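You operate a simulated robot arm through the tools that you are given. There is no shell and no other tool. Be economical: measure what you need, move in short steps, check, and stop when the job is done.

Carry out the task below with a simulated two-armed robot. There is one attempt and no reset: what you move stays moved.

TASK
Take the cream filter and put it on the yellow mat on the low grey table. Then turn the water knob to 1. Then take the yellow fuse from the top of the grey bench and leave it on the beige plate. Then take the small orange ring and leave it on top of the small carton on the top of the grey bench. Then fetch the yellow pad and set it on top of the orange float. Then take the orange filter on the top of the grey bench and put it away on the top of the grey steel table. Then put the motor marked "water" from the open carton on the grey bench on the yellow board. Then take the yellow clamp and put it on the wooden table with the long grey block. Then fetch the green fuse from the top of the grey bench and stand it on the narrow wooden table. Then push the green drawer shut. Then put the teal float on the wooden table with the long grey block. Do these in the order given. Set down upright: cream filter, orange filter, motor, teal float.

It is judged by the outcome, as a careful person would: the job done as asked, and still so three seconds after it is handed in. It fails if anything else is knocked over, pushed out of place, dropped, spilled or broken.

THE ROBOT
Two 6-joint arms with two-finger grippers on one trunk, on a base that drives. Base frame: it is fixed to the floor where the robot stands at the start and does not move with it; the origin is under the middle of the robot, x ahead of it, y to its left, z up; the surface under the hand at the start is at about z = 760. Readings come in mm, degrees, newtons and seconds.
The left shoulder is at the start at [70, 148, 1415], the right one opposite. With the tool pointing down near the work surface each hand reaches from about 320 to 600 mm from the robot's upright axis, wherever it stands, measured 20 degrees to its own side. Places, roughly: beige plate (17x26 cm) [4980, 4820, 860]; cream filter [500, 0, 750]; green drawer [12700, 3700, 600]; green fuse [6250, 5250, 750]; motor [5750, 4750, 1000]; narrow wooden table [8700, 4700, 700]; orange filter [5250, 4750, 1000]; orange float [6000, 5000, 1000]; small carton [6000, 5250, 1000]; small orange ring (6x6x2 cm) [4400, 4800, 900]; teal float [13000, 3500, 750]; top of the grey steel table [-1200, -5100, 800]; water knob [2400, 4800, 900]; wooden table with the long grey block [10900, 5000, 800]; yellow board (28x20x1 cm) [4300, 5200, 900]; yellow clamp (7x6x2 cm) [6100, 4800, 900]; yellow fuse [4000, 4750, 750]; yellow mat on the low grey table (15x15 cm) [720, 380, 340]; yellow pad (4x4x4 cm) [4900, 4900, 900]. Payload 2.45 kg a hand.
Tool frame (each hand has its own): the origin (TCP) lies between the finger pads and is the grasp point; the fingertips stand 30 mm ahead of it; z points along the fingers, y is the line along which they close. The gripper opens to 106 mm. The gripper's body begins 79 mm behind the TCP.
Orientation is that of the tool frame in the base frame, as a unit quaternion [w, x, y, z]. With the fingers straight down and closing along the base's y, the tool's x points along the base's -x, its y along +y and its z along -z.

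THE INTERFACE
- The arms move only by the tool nudge_tool. It takes "left_targets", "right_targets" or both (then of equal length, played together; a hand with none holds still); each is a list of rows, each a list of 7 numbers: the shift along the base's x, y, z in units of 50 mm (1.0 is 50 mm), then the turn, a rotation vector about the base's x, y, z in units of 5 degrees (1.0 is 5 degrees), then the opening, from 0 (shut) to 1 (fully open). In form: [[tx, ty, tz, wx, wy, wz, claw], ...]. A call has 1 to 12 rows; each row shifts and turns the commanded pose from where the row before left it. A call with a number of a shift or a turn outside -1 to 1 is refused whole. A row lasts 0.2 s, in which the tool goes at most 50 mm and 8.6 degrees; a call with a longer step from one row to the next is refused whole, and so is a gripper value outside its range. Where a pose cannot be reached the arm comes as near as it can. A force on the tool above 40 N (or 10 N above the force at the start of the call, whichever is more), or a blocked arm, ends the call early, and 0.2 s more pass. The fingers move at their own pace (about 72 mm/s each) and stop on an object; they squeeze with about 35 N. The grip force told is the motor's: it shows also when the fingers shut on nothing. Time passes only in rows, and 0.2 s behind the last, so rows that do not move let the fingers close. The reply holds the time, the measured pose of the TCP, the force on the tool along the base axes, the opening and the grip force, in the units named above and with some noise, with the torque about the TCP (base axes, N m) and any sound that the robot's microphone picked up.
- Cameras (640 x 400 px; columns grow to the right, rows downward): "scene" is now at [123.1, 6.9, 1619.7]; the picture's right is [0.11, -0.99, 0.00], its down [-0.81, -0.09, -0.58] and it looks along [0.58, 0.06, -0.81] (base axes); focal length 280 px, centre (320, 200). "left" rides on the left gripper at [76, 2, -106] in its tool frame; the picture's right is [-0.02, 1.00, 0.00], its down [-0.78, -0.02, -0.62] and it looks along [-0.62, -0.01, 0.78] (tool axes); focal length 247 px, centre (320, 200). "right" rides on the right gripper at [76, -2, -106] in its tool frame; the picture's right is [0.02, 1.00, 0.00], its down [-0.78, 0.02, -0.62] and it looks along [-0.62, 0.01, 0.78] (tool axes); focal length 247 px, centre (320, 200). There is no depth. A picture from a camera that has moved, and an enlarged one, comes with that camera's place and axes in the base frame and with its lens.
- camera(camera): a new picture of that camera. The clock stands still meanwhile.
- slide_trunk(by): slides the trunk up (or, below 0, down) by that many mm; the arms and the scene camera ride with it, the base frame stays. It gives what a move gives, with no picture.
- base_move(legs): drives the robot by 1 to 6 legs, each [ahead, left, turn to the left] in mm, mm and degrees, along the robot's own axes; the way and the turn of a leg run together, so that a leg with both is an arc; at most 1500 mm and 180 degrees a leg. The arms and the cameras ride along, it lands a little off, and it stops where it bumps. It gives what a move gives.
- turn_head(pan, tilt): turns the head with the scene camera to pan (to the left, within 86 degrees either way) and tilt (down, from -29 to 69), counted from straight ahead of the robot. It gives what a move gives.
- close_up(camera, box): a new picture of the part [left, top, right, bottom] of that camera's present view, enlarged. The clock stands still meanwhile.
- job_done(): hands the job in; it is judged then, once.

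Work in short steps. Places have to be worked out from the pictures, the camera data and where the tool is seen: move nearer, look again, correct. Check each grasp and each placing, and mend what went wrong. You have 525 turns and 298 pictures in all, those below and enlarged ones among them. Open the grippers and draw the arms clear of the work before you hand the job in, unless the task says otherwise; then end with one line.

The tools are called after "Request:" as a command line: name --argument value ..., lists and objects as JSON in quotes. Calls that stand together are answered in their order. nudge_tool: Moves the arms, as the interface text tells. Its arguments: {"type":"object","properties":{"left_targets":{"type":"array"},"right_targets":{"type":"array"}},"required":[]} The other tools are called the same way: slide_trunk (by) slides the trunk up or down; base_move (legs) drives the base; turn_head (pan, tilt) turns the head that bears the scene camera; camera (camera) takes a picture; close_up (camera, box) takes an enlarged picture of a part of a camera's view; job_done () hands the job in.

At the start:

```text
t: 0.0
left_tcp_pos: [433.8, 252.2, 1020.0]
left_tcp_rot: [0.001, -0.001, 1.0, -0.001]
left_ft_force: [0.5, 0.0, 0.0]
left_ft_torque: [0.05, 0.0, -0.01]
left_width: 105.7
left_grip_force: 0.0
right_tcp_pos: [596.6, -90.9, 1086.5]
right_tcp_rot: [-0.001, 0.0, 1.0, 0.0]
right_ft_force: [-0.4, 0.0, 0.2]
right_ft_torque: [-0.01, -0.01, -0.01]
right_width: 106.2
right_grip_force: 0.0
trunk travel left (down, up): [-888.0, 52.0]
robot x, y, heading: [2.4, 2.0, 0.1]
head pan, tilt: [6.1, 54.2]
```

scene: 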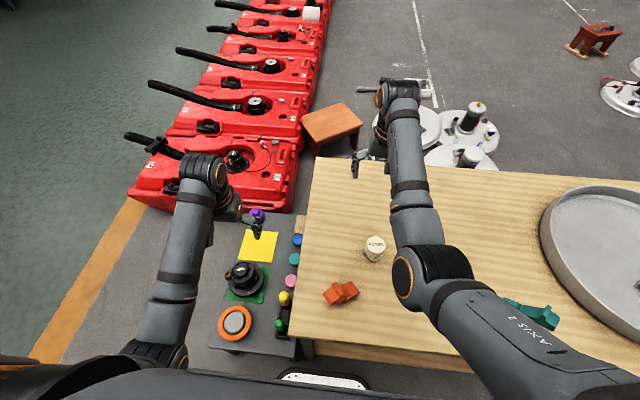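
right: 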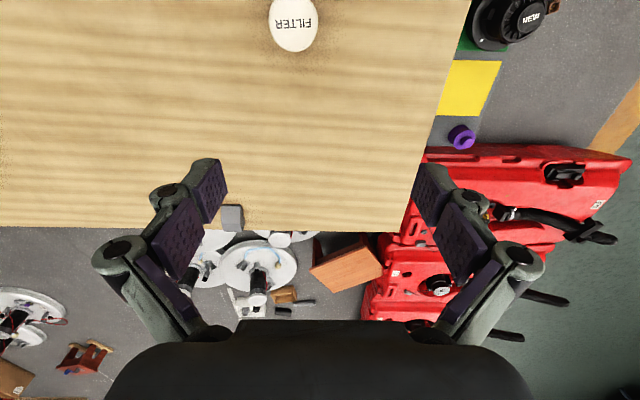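
left: 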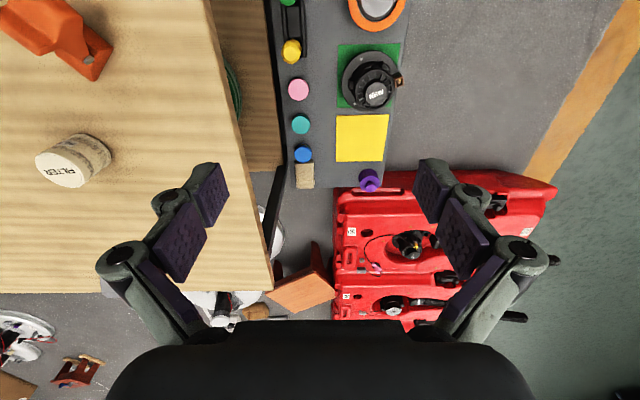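

The three pictures put the cream filter at about (543, -128) with its top near z 815. I bring the open right hand above it and check.

Request:
nudge_tool --right_targets '[[-0.216, -0.148, -0.88, 0, 0, 0, 1], [-0.216, -0.148, -0.88, 0, 0, 0, 1], [-0.216, -0.148, -0.88, 0, 0, 0, 1], [-0.216, -0.148, -0.88, 0, 0, 0, 1], [-0.216, -0.148, -0.88, 0, 0, 0, 1]]'

Request:
camera --camera "right"

Request:
camera --camera "scene"

```text
t: 1.2
left_tcp_pos: [435.1, 250.8, 1020.5]
left_tcp_rot: [0.002, 0.0, 1.0, 0.0]
left_ft_force: [-0.1, 0.4, -0.9]
left_ft_torque: [0.02, -0.01, 0.01]
left_width: 106.2
left_grip_force: 0.0
right_tcp_pos: [543.0, -130.5, 866.0]
right_tcp_rot: [-0.001, 0.0, 1.0, 0.001]
right_ft_force: [-0.4, -0.1, 0.5]
right_ft_torque: [0.02, -0.02, -0.01]
right_width: 106.1
right_grip_force: 0.0
trunk travel left (down, up): [-888.0, 52.0]
robot x, y, heading: [-0.6, 0.7, -0.1]
head pan, tilt: [6.1, 54.2]
```

```text
294 pictures are left
camera right: at [466.1, -132.0, 972.3], right [-0.02, 1.0, 0.0], down [0.78, 0.02, 0.62], along [0.62, 0.01, -0.78], focal length 247 px, centre (320, 200)
```

right: 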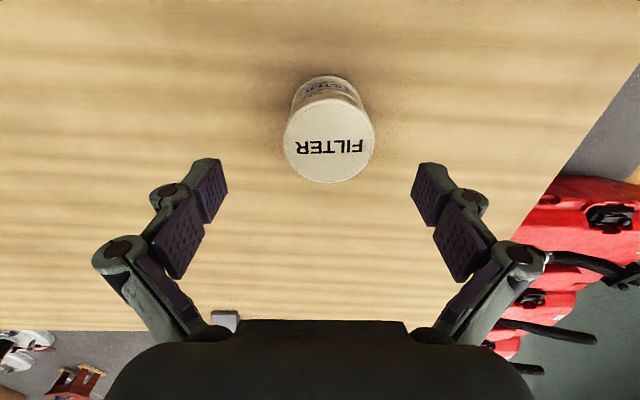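

```text
293 pictures are left
camera scene: at [123.5, 6.0, 1619.7], right [0.11, -0.99, 0.0], down [-0.81, -0.09, -0.58], along [0.58, 0.06, -0.81], focal length 280 px, centre (320, 200)
```

scene: 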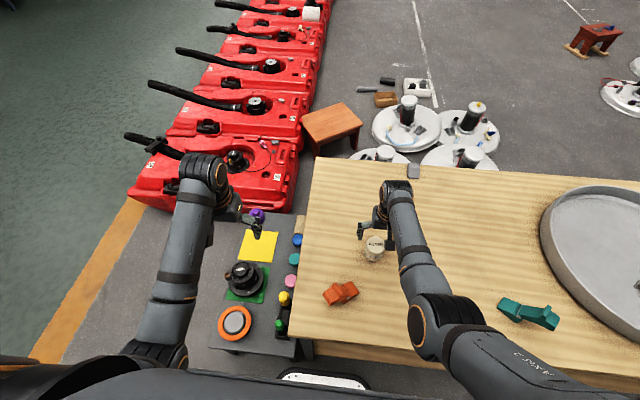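

The filter's top is centred at about (539, -125) and is about 60 mm wide. I lower onto it and close.

Request:
nudge_tool --right_targets '[[-0.06, 0.11, -0.6, 0, 0, 0, 1], [0, 0, -0.5, 0, 0, 0, 1], [0, 0, -0.32, 0, 0, 0, 1], [0, 0, 0, 0, 0, 0, 0.3], [0, 0, 0, 0, 0, 0, 0.3], [0, 0, 0, 0, 0, 0, 0.3]]'

Request:
camera --camera "right"

```text
t: 2.6
left_tcp_pos: [433.7, 252.2, 1022.0]
left_tcp_rot: [0.003, 0.0, 1.0, -0.001]
left_ft_force: [-0.4, 0.3, -0.5]
left_ft_torque: [0.0, -0.01, 0.0]
left_width: 105.9
left_grip_force: 0.0
right_tcp_pos: [535.8, -124.3, 798.3]
right_tcp_rot: [0.0, 0.0, 1.0, 0.0]
right_ft_force: [-0.1, 0.0, 2.2]
right_ft_torque: [0.01, 0.03, 0.02]
right_width: 58.4
right_grip_force: 35.4
right hand out of reach, approached as far as the arm can: row 3
trunk travel left (down, up): [-888.0, 52.0]
robot x, y, heading: [1.1, -2.4, 0.2]
head pan, tilt: [6.1, 54.2]
```

```text
292 pictures are left
camera right: at [459.5, -126.1, 904.9], right [-0.02, 1.0, 0.0], down [0.78, 0.02, 0.62], along [0.62, 0.01, -0.78], focal length 247 px, centre (320, 200)
```

right: 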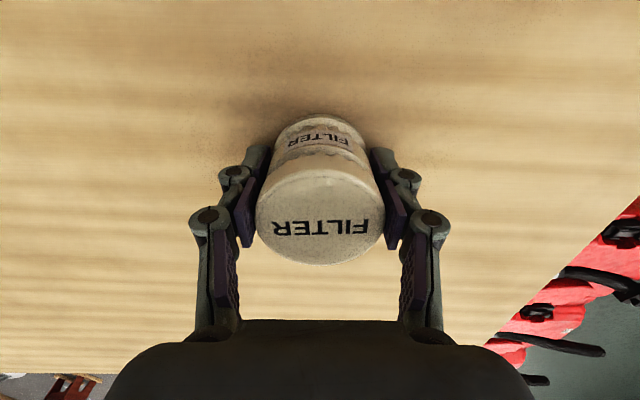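

The filter is held at 58 mm. I lift it, draw the hands in, back away from the table, and look left for the way round to the low table.

Request:
nudge_tool --right_targets '[[0, 0, 0.9, 0, 0, 0, 0.3], [-0.2, 0, 0.9, 0, 0, 0, 0.3], [-0.6, 0, 0.7, 0, 0, 0, 0.3], [-0.6, 0, 0.7, 0, 0, 0, 0.3], [-0.6, 0, 0.5, 0, 0, 0, 0.3]]'

Request:
base_move --legs '[[-350, 0, 0]]'

Request:
turn_head --pan 50 --tilt 35

Request:
camera --camera "scene"

```text
t: 3.9
left_tcp_pos: [434.8, 251.5, 1022.5]
left_tcp_rot: [0.002, 0.0, 1.0, -0.001]
left_ft_force: [0.4, -0.1, 0.5]
left_ft_torque: [0.0, -0.04, -0.03]
left_width: 106.0
left_grip_force: 0.1
right_tcp_pos: [444.2, -200.8, 979.1]
right_tcp_rot: [0.008, 0.007, 0.996, -0.084]
right_ft_force: [0.2, -0.1, -0.9]
right_ft_torque: [0.0, 0.02, -0.01]
right_width: 58.2
right_grip_force: 34.8
trunk travel left (down, up): [-888.0, 52.0]
robot x, y, heading: [-0.2, -7.0, -0.2]
head pan, tilt: [6.1, 54.2]
stopped in row 5 (right hand): the arm was blocked; the commanded pose is now the measured one
```

```text
t: 6.1
left_tcp_pos: [96.0, 250.0, 1019.8]
left_tcp_rot: [0.001, 0.004, 1.0, 0.0]
left_ft_force: [0.2, 1.3, -0.2]
left_ft_torque: [0.01, 0.02, 0.0]
left_width: 105.9
left_grip_force: 0.2
right_tcp_pos: [102.9, -203.2, 979.2]
right_tcp_rot: [0.006, 0.011, 0.996, -0.084]
right_ft_force: [0.0, -0.7, -0.3]
right_ft_torque: [0.03, 0.02, 0.04]
right_width: 58.2
right_grip_force: 35.0
trunk travel left (down, up): [-888.0, 52.0]
robot x, y, heading: [-343.9, 3.3, -0.7]
head pan, tilt: [6.1, 54.2]
```

```text
t: 7.2
left_tcp_pos: [94.3, 250.0, 1021.7]
left_tcp_rot: [0.001, 0.004, 1.0, 0.0]
left_ft_force: [-0.4, -0.3, 0.3]
left_ft_torque: [0.01, 0.02, -0.01]
left_width: 106.0
left_grip_force: 0.0
right_tcp_pos: [101.6, -203.8, 978.7]
right_tcp_rot: [0.008, 0.012, 0.997, -0.082]
right_ft_force: [-0.9, 0.3, -0.4]
right_ft_torque: [-0.01, 0.04, -0.01]
right_width: 58.6
right_grip_force: 35.0
trunk travel left (down, up): [-888.0, 52.0]
robot x, y, heading: [-342.9, -1.8, -0.2]
head pan, tilt: [50.0, 35.0]
```

```text
291 pictures are left
camera scene: at [-234.6, 66.9, 1646.8], right [0.76, -0.65, 0.0], down [-0.37, -0.44, -0.82], along [0.53, 0.62, -0.57], focal length 280 px, centre (320, 200)
```

scene: 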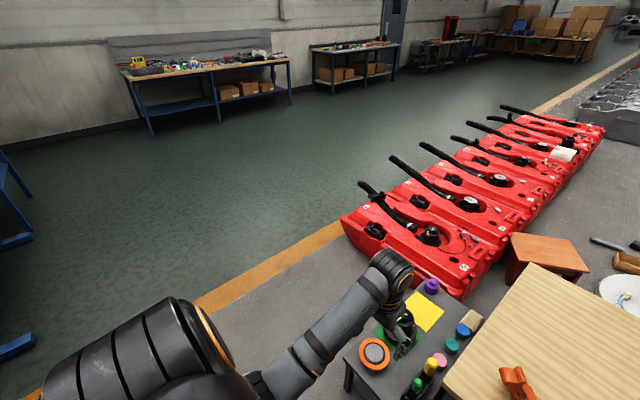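

The way round on the left is clear. I drive left, turn to face -y and strafe so that I stand beside the low table facing the mat.

Request:
base_move --legs '[[0, 960, 0], [0, 0, -90], [0, 1070, 0]]'

Request:
turn_head --pan 0 --tilt 55

Request:
camera --camera "scene"

```text
t: 21.3
left_tcp_pos: [1016.3, 647.9, 1021.4]
left_tcp_rot: [0.0, 0.682, 0.731, -0.002]
left_ft_force: [-0.6, -0.7, -0.4]
left_ft_torque: [0.02, 0.04, 0.0]
left_width: 106.0
left_grip_force: 0.0
right_tcp_pos: [566.6, 603.6, 979.3]
right_tcp_rot: [-0.052, 0.685, 0.724, -0.067]
right_ft_force: [-0.6, 0.4, -0.8]
right_ft_torque: [0.0, -0.01, -0.01]
right_width: 58.5
right_grip_force: 34.9
trunk travel left (down, up): [-888.0, 52.0]
robot x, y, heading: [735.7, 1064.4, -85.8]
head pan, tilt: [50.0, 35.0]
```

```text
t: 22.5
left_tcp_pos: [1018.9, 646.9, 1020.1]
left_tcp_rot: [0.001, 0.682, 0.731, -0.002]
left_ft_force: [0.0, 0.3, 0.1]
left_ft_torque: [-0.04, 0.02, 0.01]
left_width: 106.2
left_grip_force: 0.1
right_tcp_pos: [566.3, 603.5, 978.4]
right_tcp_rot: [-0.051, 0.684, 0.724, -0.067]
right_ft_force: [0.9, 0.4, -1.1]
right_ft_torque: [0.0, 0.0, -0.04]
right_width: 58.3
right_grip_force: 35.4
trunk travel left (down, up): [-888.0, 52.0]
robot x, y, heading: [739.2, 1064.7, -86.3]
head pan, tilt: [0.0, 55.0]
```

```text
290 pictures are left
camera scene: at [745.4, 940.1, 1618.7], right [-1.0, -0.07, 0.0], down [-0.06, 0.82, -0.57], along [0.04, -0.57, -0.82], focal length 280 px, centre (320, 200)
```

scene: 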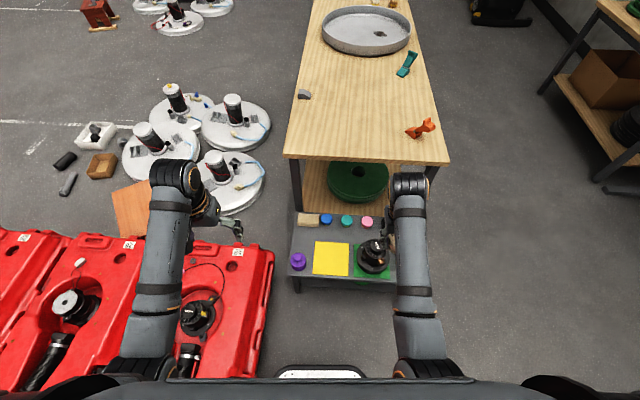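

Robot is at (739, 1065). I check clearance to the red tank on the left by looking down there before driving forward.

Request:
turn_head --pan 45 --tilt 69

Request:
camera --camera "scene"

```text
t: 23.6
left_tcp_pos: [1018.0, 647.0, 1022.2]
left_tcp_rot: [0.0, 0.682, 0.732, -0.002]
left_ft_force: [0.0, -0.3, -0.1]
left_ft_torque: [0.01, -0.02, -0.01]
left_width: 106.1
left_grip_force: 0.0
right_tcp_pos: [565.9, 603.9, 980.1]
right_tcp_rot: [-0.051, 0.685, 0.724, -0.067]
right_ft_force: [-0.6, -0.1, 0.0]
right_ft_torque: [-0.05, -0.01, 0.01]
right_width: 58.1
right_grip_force: 35.1
trunk travel left (down, up): [-888.0, 52.0]
robot x, y, heading: [737.1, 1063.3, -86.0]
head pan, tilt: [45.0, 68.8]
```

```text
289 pictures are left
camera scene: at [782.5, 975.3, 1603.2], right [-0.66, -0.75, 0.0], down [-0.7, 0.61, -0.36], along [0.27, -0.24, -0.93], focal length 280 px, centre (320, 200)
```

scene: 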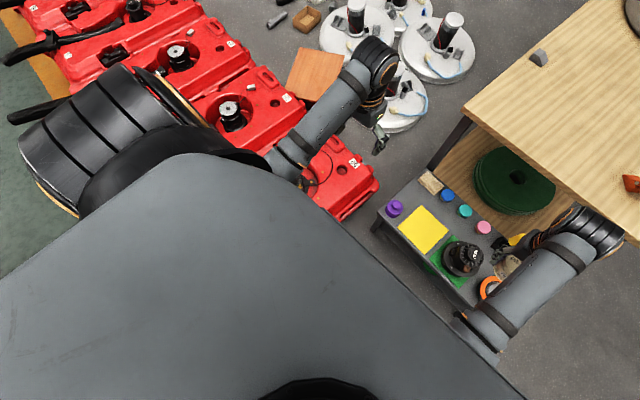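

Clearance is uncertain, so I'll only go 80 mm forward and let the lowered trunk give the reach. I also straighten the heading.

Request:
base_move --legs '[[80, -20, -4]]'

Request:
turn_head --pan 0 --tilt 55

```text
t: 24.7
left_tcp_pos: [973.5, 551.5, 1021.9]
left_tcp_rot: [0.002, 0.706, 0.708, -0.003]
left_ft_force: [1.0, 1.0, 0.2]
left_ft_torque: [-0.04, 0.02, 0.0]
left_width: 105.9
left_grip_force: 0.1
right_tcp_pos: [521.6, 538.1, 981.8]
right_tcp_rot: [-0.053, 0.709, 0.7, -0.067]
right_ft_force: [0.2, 0.1, -0.2]
right_ft_torque: [-0.03, 0.01, 0.02]
right_width: 58.3
right_grip_force: 34.6
trunk travel left (down, up): [-888.0, 52.0]
robot x, y, heading: [719.7, 981.6, -89.6]
head pan, tilt: [45.0, 68.8]
```

```text
t: 25.8
left_tcp_pos: [973.3, 549.0, 1021.3]
left_tcp_rot: [0.0, 0.706, 0.708, -0.002]
left_ft_force: [0.2, -0.4, 0.1]
left_ft_torque: [0.0, -0.04, 0.04]
left_width: 105.9
left_grip_force: 0.0
right_tcp_pos: [520.2, 536.4, 980.5]
right_tcp_rot: [-0.054, 0.708, 0.701, -0.066]
right_ft_force: [0.3, 0.0, -0.7]
right_ft_torque: [0.0, 0.0, 0.03]
right_width: 58.4
right_grip_force: 34.6
trunk travel left (down, up): [-888.0, 52.0]
robot x, y, heading: [720.7, 977.6, -90.0]
head pan, tilt: [0.0, 55.0]
```

Now the right hand straightens and goes above the mat while the left hand rises to stay clear of the tank when the trunk comes down.

Request:
nudge_tool --right_targets '[[0.683, -0.487, 0, 0.09, -0.97, 0, 0.3], [0.683, -0.487, 0, 0.09, -0.97, 0, 0.3], [0.683, -0.487, 0, 0, 0, 0, 0.3], [0.683, -0.487, 0, 0, 0, 0, 0.3], [0.683, -0.487, 0, 0, 0, 0, 0.3], [0.683, -0.487, 0, 0, 0, 0, 0.3]]' --left_targets '[[0, 0, 0.9, 0, 0, 0, 1], [0, 0, 0.9, 0, 0, 0, 1], [0, 0, 0.9, 0, 0, 0, 1], [0, 0, 0.9, 0, 0, 0, 1], [0, 0, 0.9, 0, 0, 0, 1], [0, 0, 0.9, 0, 0, 0, 1]]'

Request:
camera --camera "right"

Request:
camera --camera "scene"

```text
t: 27.2
left_tcp_pos: [1058.6, 574.6, 1122.0]
left_tcp_rot: [0.0, 0.705, 0.71, -0.005]
left_ft_force: [-0.2, 0.2, 0.1]
left_ft_torque: [-0.01, 0.02, 0.01]
left_width: 105.9
left_grip_force: 0.1
left hand out of reach, approached as far as the arm can: row 1, 2, 3, 4, 5, 6
right_tcp_pos: [714.3, 385.1, 972.9]
right_tcp_rot: [-0.006, 0.716, 0.698, -0.004]
right_ft_force: [0.7, 0.0, -1.6]
right_ft_torque: [-0.06, 0.03, 0.02]
right_width: 58.1
right_grip_force: 34.9
trunk travel left (down, up): [-888.0, 52.0]
robot x, y, heading: [719.2, 981.3, -89.7]
head pan, tilt: [0.0, 55.0]
```

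```text
288 pictures are left
camera right: at [716.0, 460.7, 1079.9], right [1.0, -0.01, -0.01], down [0.0, -0.78, 0.62], along [-0.01, -0.62, -0.78], focal length 247 px, centre (320, 200)
```

right: 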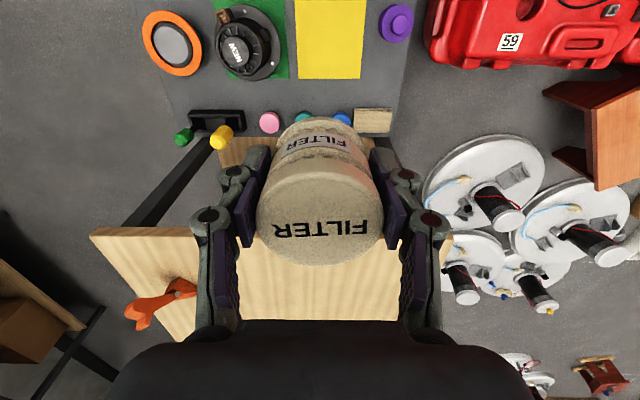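

```text
287 pictures are left
camera scene: at [722.9, 857.6, 1618.5], right [-1.0, 0.0, 0.0], down [0.0, 0.82, -0.57], along [0.0, -0.57, -0.82], focal length 280 px, centre (320, 200)
```

scene: 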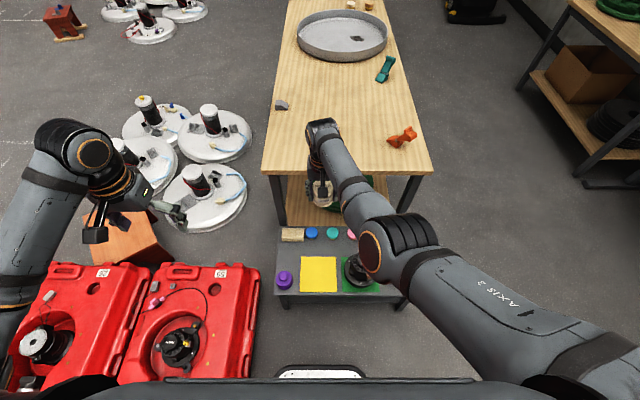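

The mat centre comes out at about (732, 391). I shift the hand above it and lower the trunk by 530.

Request:
nudge_tool --right_targets '[[0.35, 0.12, 0, 0, 0, 0, 0.3], [0, 0, 0, 0, 0, 0, 0.3]]'

Request:
slide_trunk --by -520

Request:
camera --camera "right"

Request:
camera --camera "scene"

```text
t: 27.8
left_tcp_pos: [1058.9, 574.8, 1123.9]
left_tcp_rot: [0.001, 0.706, 0.708, -0.005]
left_ft_force: [-0.2, -0.1, -0.1]
left_ft_torque: [0.03, 0.01, -0.01]
left_width: 106.0
left_grip_force: 0.0
right_tcp_pos: [725.5, 383.3, 975.4]
right_tcp_rot: [-0.004, 0.717, 0.697, -0.005]
right_ft_force: [-0.3, 0.1, 1.3]
right_ft_torque: [-0.01, -0.01, 0.04]
right_width: 57.9
right_grip_force: 35.0
right hand out of reach, approached as far as the arm can: row 1
trunk travel left (down, up): [-888.0, 52.0]
robot x, y, heading: [718.8, 981.2, -89.6]
head pan, tilt: [0.0, 55.0]
```

```text
refused: -520 is not a number from -400 to 400
```

```text
286 pictures are left
camera right: at [727.5, 459.9, 1080.9], right [1.0, -0.01, -0.01], down [0.0, -0.78, 0.62], along [-0.02, -0.62, -0.78], focal length 247 px, centre (320, 200)
```

right: 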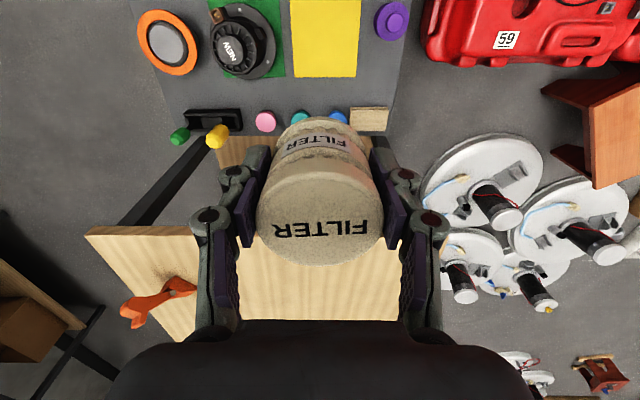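

```text
285 pictures are left
camera scene: at [721.6, 858.0, 1618.6], right [-1.0, 0.0, 0.0], down [0.0, 0.82, -0.57], along [0.0, -0.57, -0.82], focal length 280 px, centre (320, 200)
```

scene: 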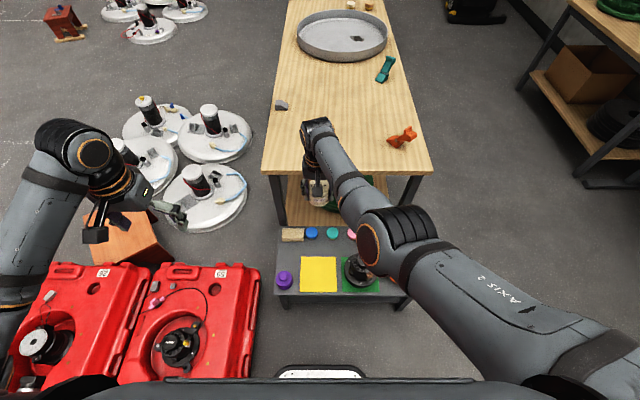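

At the edge of reach, and slides are limited to 400 mm. I step forward 50 mm, pull the hand back accordingly, and lower 400.

Request:
base_move --legs '[[50, -10, 0]]'

Request:
slide_trunk --by -400

Request:
nudge_tool --right_targets '[[0.15, 0.6, 0, 0, 0, 0, 0.3], [0.15, 0.6, 0, 0, 0, 0, 0.3], [0, 0, 0, 0, 0, 0, 0.3]]'

Request:
camera --camera "right"

Request:
camera --camera "scene"

```text
t: 28.7
left_tcp_pos: [1048.2, 535.2, 1126.1]
left_tcp_rot: [0.003, 0.706, 0.708, -0.006]
left_ft_force: [1.0, 1.6, -0.4]
left_ft_torque: [-0.04, 0.01, 0.01]
left_width: 106.0
left_grip_force: 0.0
right_tcp_pos: [717.6, 340.6, 980.5]
right_tcp_rot: [-0.003, 0.717, 0.697, -0.009]
right_ft_force: [0.5, 0.8, 0.8]
right_ft_torque: [-0.08, 0.02, 0.01]
right_width: 58.1
right_grip_force: 34.9
trunk travel left (down, up): [-888.0, 52.0]
robot x, y, heading: [707.3, 934.5, -89.7]
head pan, tilt: [0.0, 55.0]
```

```text
t: 32.6
left_tcp_pos: [1046.4, 526.2, 725.1]
left_tcp_rot: [0.001, 0.706, 0.709, -0.004]
left_ft_force: [0.0, 0.5, 0.1]
left_ft_torque: [-0.02, -0.01, 0.02]
left_width: 105.9
left_grip_force: 0.1
right_tcp_pos: [712.3, 331.6, 575.3]
right_tcp_rot: [-0.005, 0.719, 0.695, -0.007]
right_ft_force: [0.3, 0.4, -0.1]
right_ft_torque: [0.01, -0.02, 0.01]
right_width: 58.0
right_grip_force: 35.2
trunk travel left (down, up): [-488.0, 452.0]
robot x, y, heading: [708.9, 931.0, -89.7]
head pan, tilt: [0.0, 55.0]
```

```text
t: 33.6
left_tcp_pos: [1047.1, 526.3, 724.3]
left_tcp_rot: [0.001, 0.705, 0.709, -0.004]
left_ft_force: [-0.7, 0.7, 0.0]
left_ft_torque: [0.02, -0.02, 0.0]
left_width: 106.0
left_grip_force: 0.1
right_tcp_pos: [647.2, 343.6, 563.0]
right_tcp_rot: [-0.019, 0.734, 0.677, -0.038]
right_ft_force: [-0.6, 0.2, -0.8]
right_ft_torque: [-0.01, -0.01, 0.02]
right_width: 57.9
right_grip_force: 35.8
right hand out of reach, approached as far as the arm can: row 1, 2
trunk travel left (down, up): [-488.0, 452.0]
robot x, y, heading: [711.2, 931.2, -89.7]
head pan, tilt: [0.0, 55.0]
stopped in row 3 (right hand): the arm was blocked; the commanded pose is now the measured one
```

```text
284 pictures are left
camera right: at [660.1, 421.5, 666.6], right [0.99, -0.06, -0.08], down [0.0, -0.77, 0.64], along [-0.1, -0.64, -0.76], focal length 247 px, centre (320, 200)
```

right: 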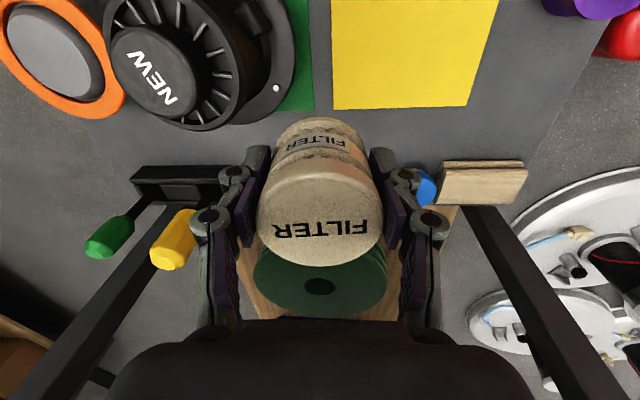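

```text
283 pictures are left
camera scene: at [710.2, 808.5, 1218.6], right [-1.0, 0.0, 0.0], down [0.0, 0.82, -0.57], along [0.0, -0.57, -0.82], focal length 280 px, centre (320, 200)
```

scene: 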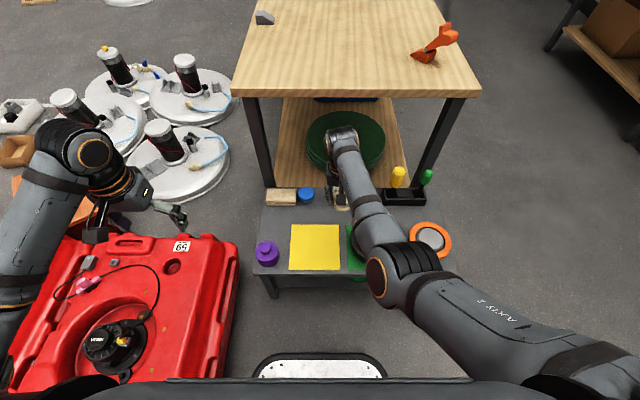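

The hand went off because targets inward of the shoulder are poorly reachable. I shift the robot to -x and turn it so the mat lies about 20° on the right arm's own side.

Request:
base_move --legs '[[0, -110, 0], [0, 0, 35]]'

Request:
turn_head --pan -15 --tilt 55

Request:
camera --camera "scene"

```text
t: 36.5
left_tcp_pos: [1109.5, 801.6, 722.6]
left_tcp_rot: [0.002, 0.453, 0.892, -0.004]
left_ft_force: [0.1, 0.0, 0.4]
left_ft_torque: [-0.02, -0.02, 0.01]
left_width: 105.8
left_grip_force: 0.1
right_tcp_pos: [892.9, 419.0, 562.1]
right_tcp_rot: [-0.006, 0.49, 0.871, -0.041]
right_ft_force: [-0.2, -0.3, 0.1]
right_ft_torque: [0.03, 0.02, -0.01]
right_width: 57.8
right_grip_force: 35.2
trunk travel left (down, up): [-488.0, 452.0]
robot x, y, heading: [596.1, 930.5, -53.9]
head pan, tilt: [0.0, 55.0]
```

```text
t: 37.2
left_tcp_pos: [1108.5, 801.7, 723.4]
left_tcp_rot: [0.002, 0.453, 0.892, -0.004]
left_ft_force: [0.2, 0.2, 0.5]
left_ft_torque: [0.01, -0.01, 0.02]
left_width: 106.1
left_grip_force: 0.0
right_tcp_pos: [893.1, 416.3, 561.0]
right_tcp_rot: [-0.008, 0.491, 0.87, -0.043]
right_ft_force: [-1.3, -0.1, 0.1]
right_ft_torque: [0.0, 0.01, 0.01]
right_width: 57.7
right_grip_force: 35.2
trunk travel left (down, up): [-488.0, 452.0]
robot x, y, heading: [598.7, 928.3, -54.2]
head pan, tilt: [-15.0, 55.0]
```

```text
282 pictures are left
camera scene: at [654.4, 822.6, 1218.7], right [-0.93, -0.36, 0.0], down [-0.3, 0.76, -0.57], along [0.21, -0.53, -0.82], focal length 280 px, centre (320, 200)
```

scene: 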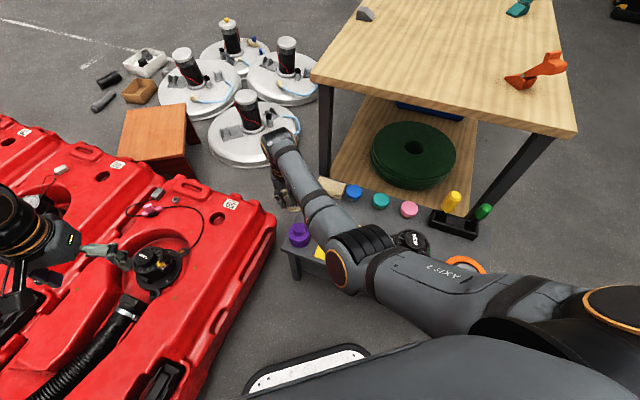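

Now I bring the hand over the mat and correct its tilt.

Request:
nudge_tool --right_targets '[[-0.8, -0.125, 0, 0.39, -0.32, 0, 0.3], [-0.8, -0.125, 0, 0.38, -0.32, 0, 0.3], [-0.8, -0.125, 0, 0, 0, 0, 0.3], [-0.8, -0.125, 0, 0, 0, 0, 0.3], [0, 0, 0, 0, 0, 0, 0.3]]'

Request:
camera --camera "right"

Request:
camera --camera "scene"

```text
t: 38.4
left_tcp_pos: [1109.8, 802.7, 723.4]
left_tcp_rot: [0.001, 0.452, 0.892, -0.004]
left_ft_force: [-0.7, -0.5, -0.1]
left_ft_torque: [0.01, 0.02, -0.01]
left_width: 105.9
left_grip_force: 0.1
right_tcp_pos: [734.3, 391.8, 563.2]
right_tcp_rot: [0.001, 0.49, 0.872, 0.002]
right_ft_force: [0.7, 0.8, -0.5]
right_ft_torque: [0.02, 0.02, -0.01]
right_width: 58.3
right_grip_force: 35.2
trunk travel left (down, up): [-488.0, 452.0]
robot x, y, heading: [599.4, 934.6, -53.7]
head pan, tilt: [-15.0, 55.0]
```

```text
281 pictures are left
camera right: at [692.6, 456.4, 669.6], right [0.84, 0.54, 0.0], down [0.42, -0.66, 0.62], along [0.34, -0.52, -0.78], focal length 247 px, centre (320, 200)
```

right: 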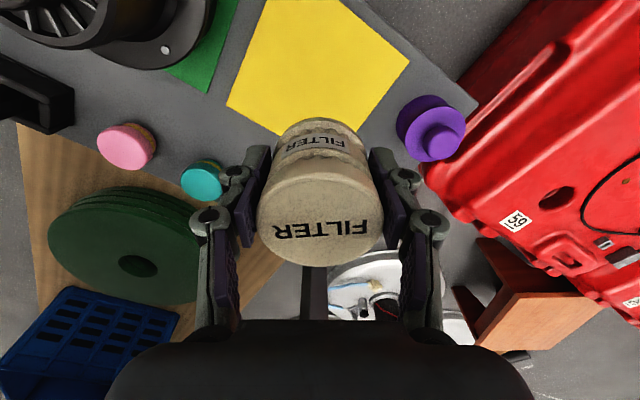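

```text
280 pictures are left
camera scene: at [654.9, 822.8, 1218.6], right [-0.93, -0.36, 0.0], down [-0.3, 0.76, -0.57], along [0.21, -0.53, -0.82], focal length 280 px, centre (320, 200)
```

scene: 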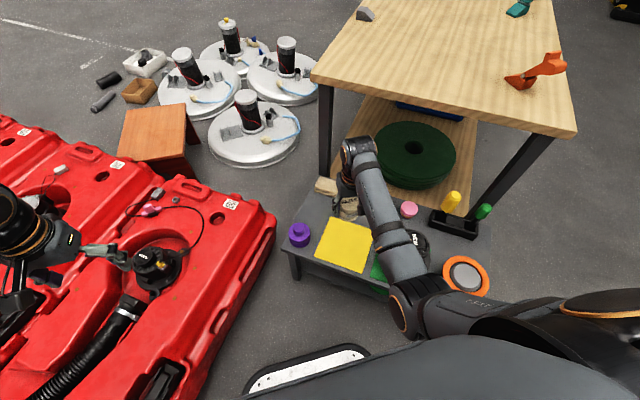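

The mat centre is at about (731, 388) and the filter hangs right over it. I lower with the trunk to just above contact.

Request:
slide_trunk --by -165

Request:
camera --camera "scene"

Request:
camera --camera "right"

```text
t: 40.3
left_tcp_pos: [1109.2, 801.9, 559.5]
left_tcp_rot: [0.003, 0.453, 0.892, -0.003]
left_ft_force: [0.3, 0.2, -0.2]
left_ft_torque: [-0.01, 0.04, 0.0]
left_width: 106.2
left_grip_force: 0.0
right_tcp_pos: [734.9, 391.2, 398.4]
right_tcp_rot: [0.001, 0.49, 0.872, 0.002]
right_ft_force: [0.4, 0.8, -1.3]
right_ft_torque: [0.0, 0.01, 0.01]
right_width: 58.1
right_grip_force: 34.4
trunk travel left (down, up): [-323.0, 617.0]
robot x, y, heading: [599.9, 929.5, -53.3]
head pan, tilt: [-15.0, 55.0]
```

```text
279 pictures are left
camera scene: at [654.2, 822.7, 1053.7], right [-0.93, -0.36, 0.0], down [-0.3, 0.76, -0.57], along [0.21, -0.53, -0.82], focal length 280 px, centre (320, 200)
```

scene: 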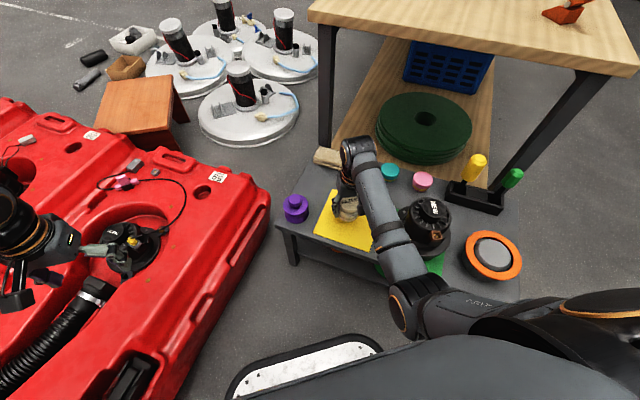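

```text
278 pictures are left
camera right: at [692.5, 456.3, 504.7], right [0.84, 0.54, 0.0], down [0.42, -0.66, 0.62], along [0.34, -0.52, -0.78], focal length 247 px, centre (320, 200)
```

right: 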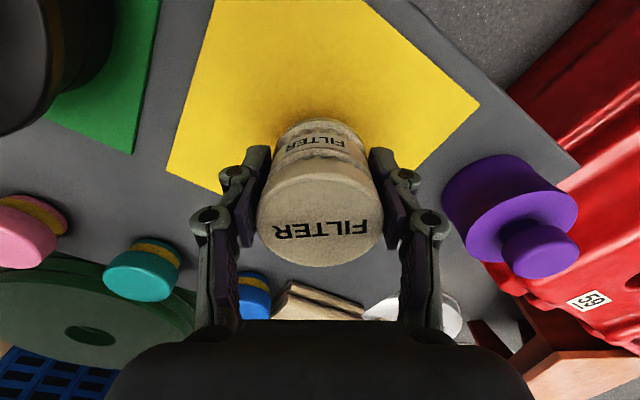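

All consistent: mat centre (728, 388), surface z ≈ 340. I lower the last 20 mm gently.

Request:
nudge_tool --right_targets '[[-0.06, -0.04, -0.15, 0, 0, 0, 0.3], [0, 0, -0.1, 0, 0, 0, 0.3], [0, 0, -0.1, 0, 0, 0, 0.3], [0, 0, 0, 0, 0, 0, 0.3]]'

Request:
close_up --camera "scene" --box '[270, 120, 470, 245]'

```text
t: 41.3
left_tcp_pos: [1109.9, 802.4, 558.7]
left_tcp_rot: [0.002, 0.452, 0.892, -0.003]
left_ft_force: [0.6, 0.1, -1.4]
left_ft_torque: [-0.03, 0.0, -0.03]
left_width: 105.9
left_grip_force: 0.0
right_tcp_pos: [732.5, 389.4, 380.2]
right_tcp_rot: [0.001, 0.489, 0.872, 0.002]
right_ft_force: [-0.2, -0.2, -0.6]
right_ft_torque: [-0.02, 0.0, 0.01]
right_width: 58.0
right_grip_force: 35.0
trunk travel left (down, up): [-323.0, 617.0]
robot x, y, heading: [600.2, 931.2, -53.7]
head pan, tilt: [-15.0, 55.0]
```

```text
3.20 times, centred on (370, 182) of scene
camera zoom: at [654.3, 822.6, 1053.7], right [-0.93, -0.36, 0.0], down [-0.3, 0.76, -0.57], along [0.21, -0.53, -0.82], focal length 897 px, centre (160, 256)
```

zoom: 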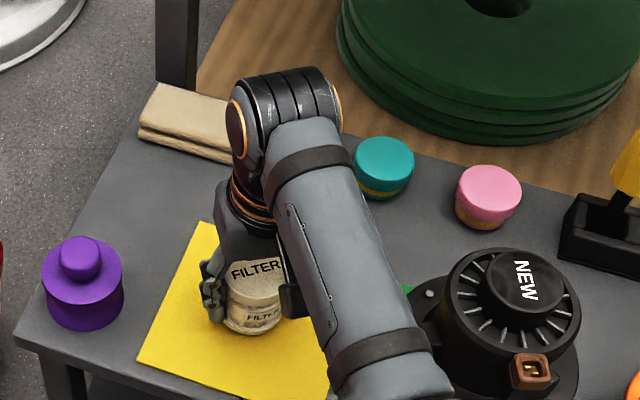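

No contact yet; I continue in 2 mm steps.

Request:
nudge_tool --right_targets '[[0, 0, -0.05, 0, 0, 0, 0.3], [0, 0, -0.05, 0, 0, 0, 0.3], [0, 0, 0, 0, 0, 0, 0.3]]'

```text
t: 42.1
left_tcp_pos: [1110.6, 800.8, 559.5]
left_tcp_rot: [0.002, 0.452, 0.892, -0.003]
left_ft_force: [-0.1, 0.1, 0.4]
left_ft_torque: [0.03, 0.01, 0.04]
left_width: 106.2
left_grip_force: 0.0
right_tcp_pos: [731.8, 389.4, 376.2]
right_tcp_rot: [0.001, 0.49, 0.872, 0.002]
right_ft_force: [-0.4, 0.3, -0.2]
right_ft_torque: [-0.01, 0.0, -0.02]
right_width: 58.0
right_grip_force: 35.2
trunk travel left (down, up): [-323.0, 617.0]
robot x, y, heading: [597.0, 927.8, -53.6]
head pan, tilt: [-15.0, 55.0]
```

Request:
nudge_tool --right_targets '[[0, 0, -0.05, 0, 0, 0, 0.3], [0, 0, -0.05, 0, 0, 0, 0.3], [0, 0, -0.05, 0, 0, 0, 0.3], [0, 0, 0, 0, 0, 0, 0.3]]'

Request:
close_up --camera "scene" --box '[310, 170, 390, 220]'

```text
t: 43.1
left_tcp_pos: [1108.9, 803.1, 560.8]
left_tcp_rot: [0.003, 0.453, 0.892, -0.004]
left_ft_force: [-0.4, 0.2, 0.7]
left_ft_torque: [-0.01, 0.01, 0.03]
left_width: 105.9
left_grip_force: 0.0
right_tcp_pos: [731.4, 390.1, 370.7]
right_tcp_rot: [0.004, 0.49, 0.872, -0.001]
right_ft_force: [-3.6, -5.9, 23.3]
right_ft_torque: [-0.31, 0.04, -0.17]
right_width: 58.0
right_grip_force: 34.6
trunk travel left (down, up): [-323.0, 617.0]
robot x, y, heading: [598.9, 931.7, -53.7]
head pan, tilt: [-15.0, 55.0]
```

```text
8.00 times, centred on (350, 195) of scene
camera zoom: at [653.3, 825.0, 1054.2], right [-0.93, -0.36, 0.0], down [-0.3, 0.76, -0.58], along [0.21, -0.54, -0.82], focal length 2243 px, centre (80, 240)
```

zoom: 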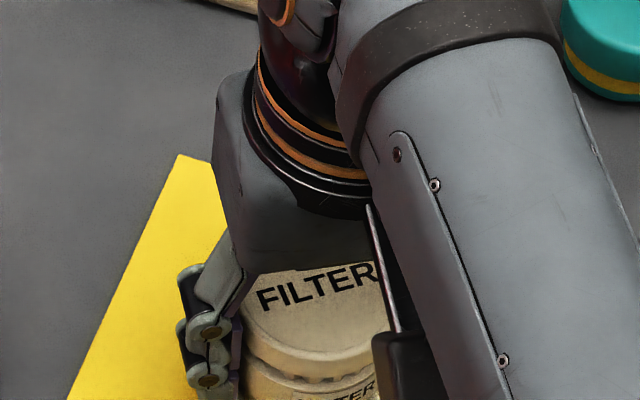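

Contact made (23 N). I ease off a touch, open moderately and rise.

Request:
nudge_tool --right_targets '[[0, 0, 0.03, 0, 0, 0, 0.3], [0, 0, 0, 0, 0, 0, 0.65], [0, 0, 0, 0, 0, 0, 0.78], [0, 0, 0, 0, 0, 0, 0.78], [0, 0, 0.3, 0, 0, 0, 0.78], [0, 0, 0.8, 0, 0, 0, 0.78], [0, 0, 0.8, 0, 0, 0, 0.78], [0, 0, 0.8, 0, 0, 0, 0.78], [0, 0, 0.8, 0, 0, 0, 0.78]]'

Request:
camera --camera "right"

```text
t: 45.1
left_tcp_pos: [1109.9, 801.5, 558.9]
left_tcp_rot: [0.002, 0.453, 0.892, -0.003]
left_ft_force: [0.3, 0.5, 0.3]
left_ft_torque: [0.01, 0.02, 0.01]
left_width: 106.2
left_grip_force: 0.1
right_tcp_pos: [747.9, 365.3, 499.9]
right_tcp_rot: [0.002, 0.49, 0.872, 0.002]
right_ft_force: [0.3, 0.2, -0.5]
right_ft_torque: [-0.02, 0.0, 0.01]
right_width: 82.5
right_grip_force: 0.1
right hand out of reach, approached as far as the arm can: row 8, 9
trunk travel left (down, up): [-323.0, 617.0]
robot x, y, heading: [596.8, 928.7, -53.9]
head pan, tilt: [-15.0, 55.0]
```

```text
275 pictures are left
camera right: at [706.1, 429.9, 604.5], right [0.84, 0.54, 0.0], down [0.42, -0.66, 0.62], along [0.34, -0.52, -0.78], focal length 247 px, centre (320, 200)
```

right: 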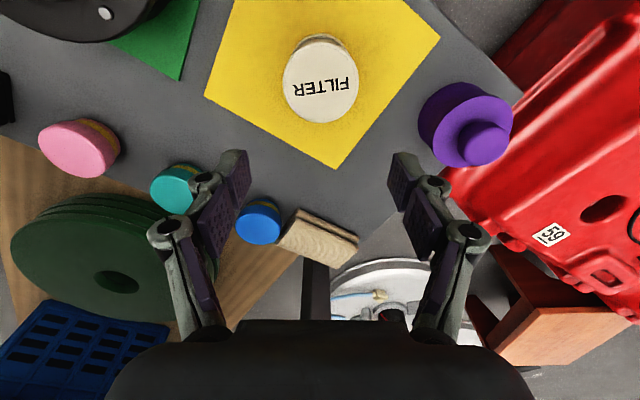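

The filter stands on the mat. I raise the trunk, back off and drive towards the water-knob bench on the left wall.

Request:
slide_trunk --by 400

Request:
slide_trunk --by 165

Request:
base_move --legs '[[-500, 0, 0], [0, 0, 144], [1100, 0, 0], [1200, -1000, 0], [0, -850, 0]]'

Request:
turn_head --pan 0 --tilt 35

Request:
camera --camera "scene"

```text
t: 48.9
left_tcp_pos: [1110.0, 801.2, 958.1]
left_tcp_rot: [0.002, 0.452, 0.892, -0.003]
left_ft_force: [0.1, 0.5, -0.4]
left_ft_torque: [0.02, 0.0, -0.03]
left_width: 106.1
left_grip_force: 0.0
right_tcp_pos: [747.8, 365.4, 898.2]
right_tcp_rot: [0.002, 0.49, 0.872, 0.001]
right_ft_force: [0.1, -0.8, 0.6]
right_ft_torque: [-0.01, 0.01, -0.01]
right_width: 82.5
right_grip_force: 0.1
trunk travel left (down, up): [-723.0, 217.0]
robot x, y, heading: [602.1, 930.9, -53.8]
head pan, tilt: [-15.0, 55.0]
```

```text
t: 50.8
left_tcp_pos: [1110.7, 801.5, 1124.1]
left_tcp_rot: [0.002, 0.453, 0.891, -0.004]
left_ft_force: [-0.1, -0.2, 0.3]
left_ft_torque: [0.0, 0.0, -0.01]
left_width: 106.0
left_grip_force: 0.1
right_tcp_pos: [749.4, 366.6, 1062.7]
right_tcp_rot: [0.001, 0.49, 0.872, 0.001]
right_ft_force: [0.3, -0.1, -0.1]
right_ft_torque: [-0.01, -0.04, 0.02]
right_width: 82.8
right_grip_force: 0.1
trunk travel left (down, up): [-888.0, 52.0]
robot x, y, heading: [593.6, 934.3, -53.8]
head pan, tilt: [-15.0, 55.0]
```

```text
refused: leg 4 is longer than a leg can be; nothing moved
```

```text
t: 51.6
left_tcp_pos: [1109.9, 802.4, 1124.2]
left_tcp_rot: [0.002, 0.452, 0.892, -0.003]
left_ft_force: [0.0, -0.1, 0.7]
left_ft_torque: [-0.03, -0.04, -0.02]
left_width: 105.7
left_grip_force: 0.1
right_tcp_pos: [749.6, 363.9, 1063.7]
right_tcp_rot: [0.002, 0.49, 0.871, 0.001]
right_ft_force: [-0.4, -0.1, 0.4]
right_ft_torque: [0.01, -0.01, -0.02]
right_width: 82.5
right_grip_force: 0.1
trunk travel left (down, up): [-888.0, 52.0]
robot x, y, heading: [592.9, 931.7, -53.6]
head pan, tilt: [0.0, 35.0]
```

```text
274 pictures are left
camera scene: at [680.2, 818.8, 1646.8], right [-0.81, -0.59, 0.0], down [-0.34, 0.46, -0.82], along [0.48, -0.66, -0.57], focal length 280 px, centre (320, 200)
```

scene: 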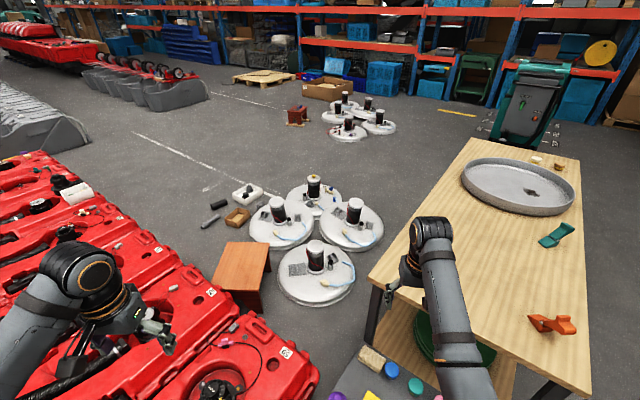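

Request:
base_move --legs '[[-500, 0, 0], [0, 0, 144], [1000, 0, 0], [1000, -1000, 0], [0, -1000, 0]]'

Request:
camera --camera "scene"

```text
t: 77.0
left_tcp_pos: [1705.4, 3921.8, 1123.6]
left_tcp_rot: [-0.005, 0.738, -0.674, -0.002]
left_ft_force: [0.1, 0.6, 0.9]
left_ft_torque: [0.0, -0.01, 0.04]
left_width: 106.1
left_grip_force: 0.0
right_tcp_pos: [2241.4, 4108.2, 1063.3]
right_tcp_rot: [0.001, 0.709, -0.705, -0.002]
right_ft_force: [-0.5, 0.5, -0.3]
right_ft_torque: [0.02, 0.02, -0.03]
right_width: 82.5
right_grip_force: 0.1
trunk travel left (down, up): [-888.0, 52.0]
robot x, y, heading: [2076.3, 3546.8, 95.3]
head pan, tilt: [0.0, 35.0]
```

```text
273 pictures are left
camera scene: at [2064.9, 3683.5, 1646.9], right [1.0, 0.09, 0.0], down [0.05, -0.57, -0.82], along [-0.07, 0.82, -0.57], focal length 280 px, centre (320, 200)
```

scene: 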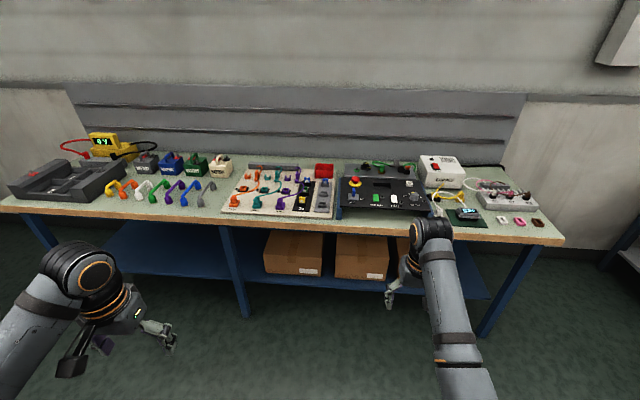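

I'm in front of the bench. I zoom in on the panel where the water knob should be.

Request:
close_up --camera "scene" --box '[330, 150, 458, 230]'

```text
5.00 times, centred on (394, 190) of scene
camera zoom: at [2064.9, 3683.5, 1646.9], right [1.0, 0.09, 0.0], down [0.05, -0.57, -0.82], along [-0.07, 0.82, -0.57], focal length 1402 px, centre (-50, 250)
```

zoom: 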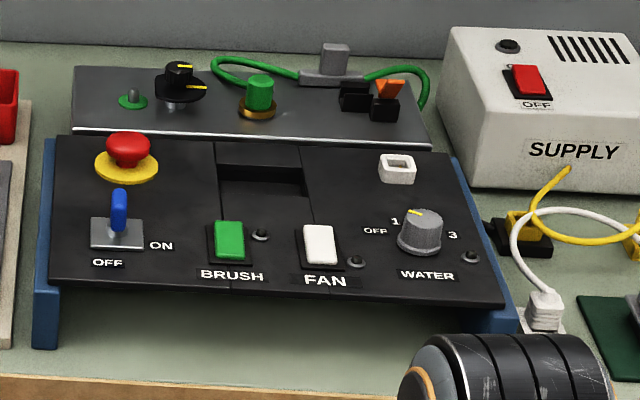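

The water knob is the grey one at about (2423, 4846), on a tilted panel. I drive closer in two steps.

Request:
base_move --legs '[[0, 0, -5.3], [600, -170, 0]]'

Request:
camera --camera "scene"

Request:
camera --camera "right"

```text
t: 80.9
left_tcp_pos: [1926.0, 4555.9, 1124.8]
left_tcp_rot: [0.004, -0.697, 0.717, 0.003]
left_ft_force: [-0.1, -0.2, 0.2]
left_ft_torque: [0.02, -0.04, 0.0]
left_width: 106.0
left_grip_force: 0.1
right_tcp_pos: [2478.9, 4679.7, 1063.6]
right_tcp_rot: [0.0, -0.665, 0.747, 0.003]
right_ft_force: [-1.0, 0.3, 0.2]
right_ft_torque: [0.02, 0.01, -0.01]
right_width: 82.7
right_grip_force: 0.1
trunk travel left (down, up): [-888.0, 52.0]
robot x, y, heading: [2248.8, 4140.0, 88.4]
head pan, tilt: [0.0, 35.0]
```

```text
271 pictures are left
camera scene: at [2254.6, 4277.7, 1647.0], right [1.0, -0.03, 0.0], down [-0.02, -0.57, -0.82], along [0.02, 0.82, -0.57], focal length 280 px, centre (320, 200)
```

scene: 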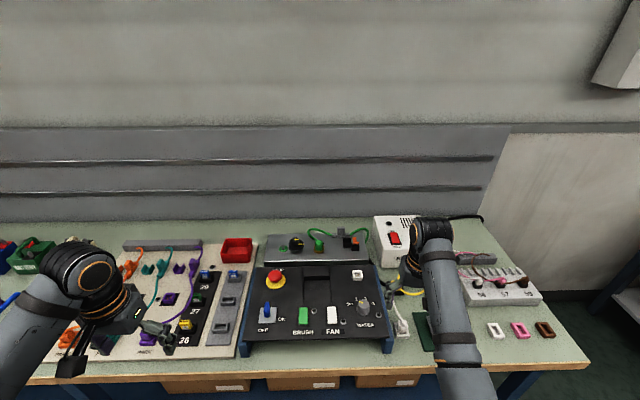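

```text
270 pictures are left
camera right: at [2472.4, 4603.1, 1169.7], right [-1.0, 0.09, 0.0], down [0.07, 0.78, 0.62], along [0.05, 0.62, -0.78], focal length 247 px, centre (320, 200)
```

right: 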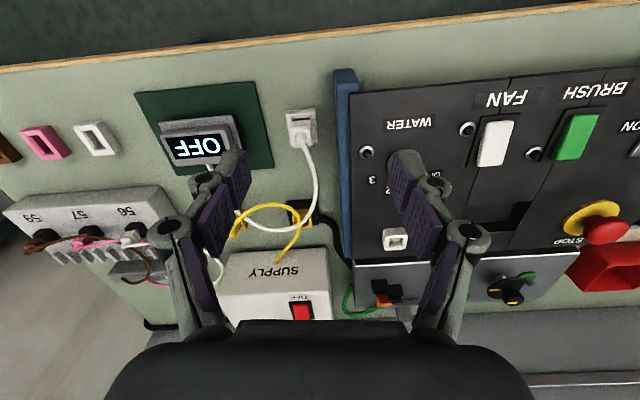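

The knob is at about (2388, 4758, 930). I step forward 100 mm and bring the right hand over it for a close look.

Request:
base_move --legs '[[100, 0, 1.6]]'

Request:
nudge_tool --right_targets '[[-0.6, -0.15, -0.4, 0, 0, 0, 0.7], [-0.6, -0.15, -0.4, 0, 0, 0, 0.7], [-0.6, -0.15, -0.2, 0, 0, 0, 0.7]]'

Request:
camera --camera "right"

```text
t: 82.1
left_tcp_pos: [1915.3, 4644.6, 1125.8]
left_tcp_rot: [-0.005, 0.708, -0.706, -0.003]
left_ft_force: [-0.4, -0.5, -0.7]
left_ft_torque: [0.02, 0.01, -0.03]
left_width: 106.1
left_grip_force: 0.0
right_tcp_pos: [2465.9, 4783.2, 1065.8]
right_tcp_rot: [0.001, -0.676, 0.737, 0.003]
right_ft_force: [0.2, 0.0, -0.5]
right_ft_torque: [0.02, -0.01, 0.0]
right_width: 82.7
right_grip_force: 0.0
trunk travel left (down, up): [-888.0, 52.0]
robot x, y, heading: [2250.7, 4243.1, 90.1]
head pan, tilt: [0.0, 35.0]
```

```text
t: 82.9
left_tcp_pos: [1915.2, 4648.8, 1122.5]
left_tcp_rot: [-0.002, 0.708, -0.706, -0.001]
left_ft_force: [0.8, 0.2, -1.0]
left_ft_torque: [-0.02, 0.02, 0.01]
left_width: 106.0
left_grip_force: 0.1
right_tcp_pos: [2395.5, 4769.7, 1014.5]
right_tcp_rot: [0.016, -0.671, 0.742, -0.006]
right_ft_force: [0.4, 0.4, 0.1]
right_ft_torque: [-0.02, 0.01, 0.01]
right_width: 74.0
right_grip_force: 0.1
trunk travel left (down, up): [-888.0, 52.0]
robot x, y, heading: [2249.9, 4238.9, 90.1]
head pan, tilt: [0.0, 35.0]
```

```text
269 pictures are left
camera right: at [2385.1, 4692.5, 1120.1], right [-1.0, 0.08, -0.03], down [0.04, 0.77, 0.63], along [0.07, 0.63, -0.77], focal length 247 px, centre (320, 200)
```

right: 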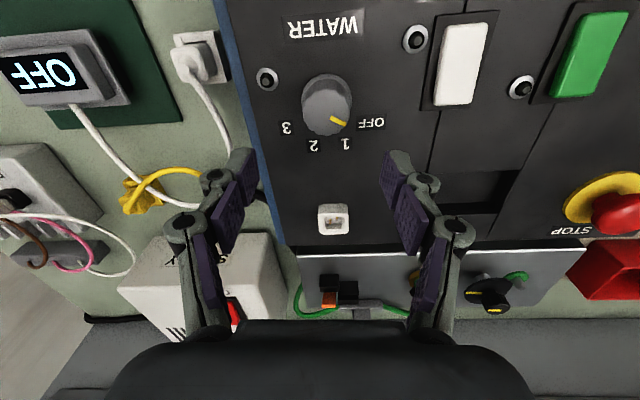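

Request:
close_up --camera "right" --box '[256, 60, 400, 150]'

```text
4.44 times, centred on (328, 105) of right
camera zoom: at [2385.1, 4692.5, 1120.1], right [-1.0, 0.08, -0.03], down [0.04, 0.77, 0.63], along [0.07, 0.63, -0.77], focal length 1098 px, centre (284, 622)
```

zoom: 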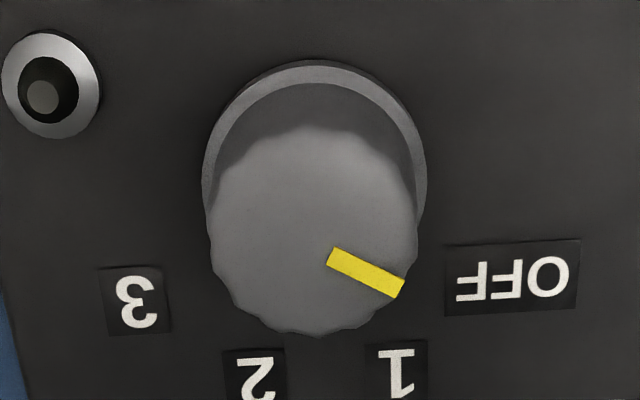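

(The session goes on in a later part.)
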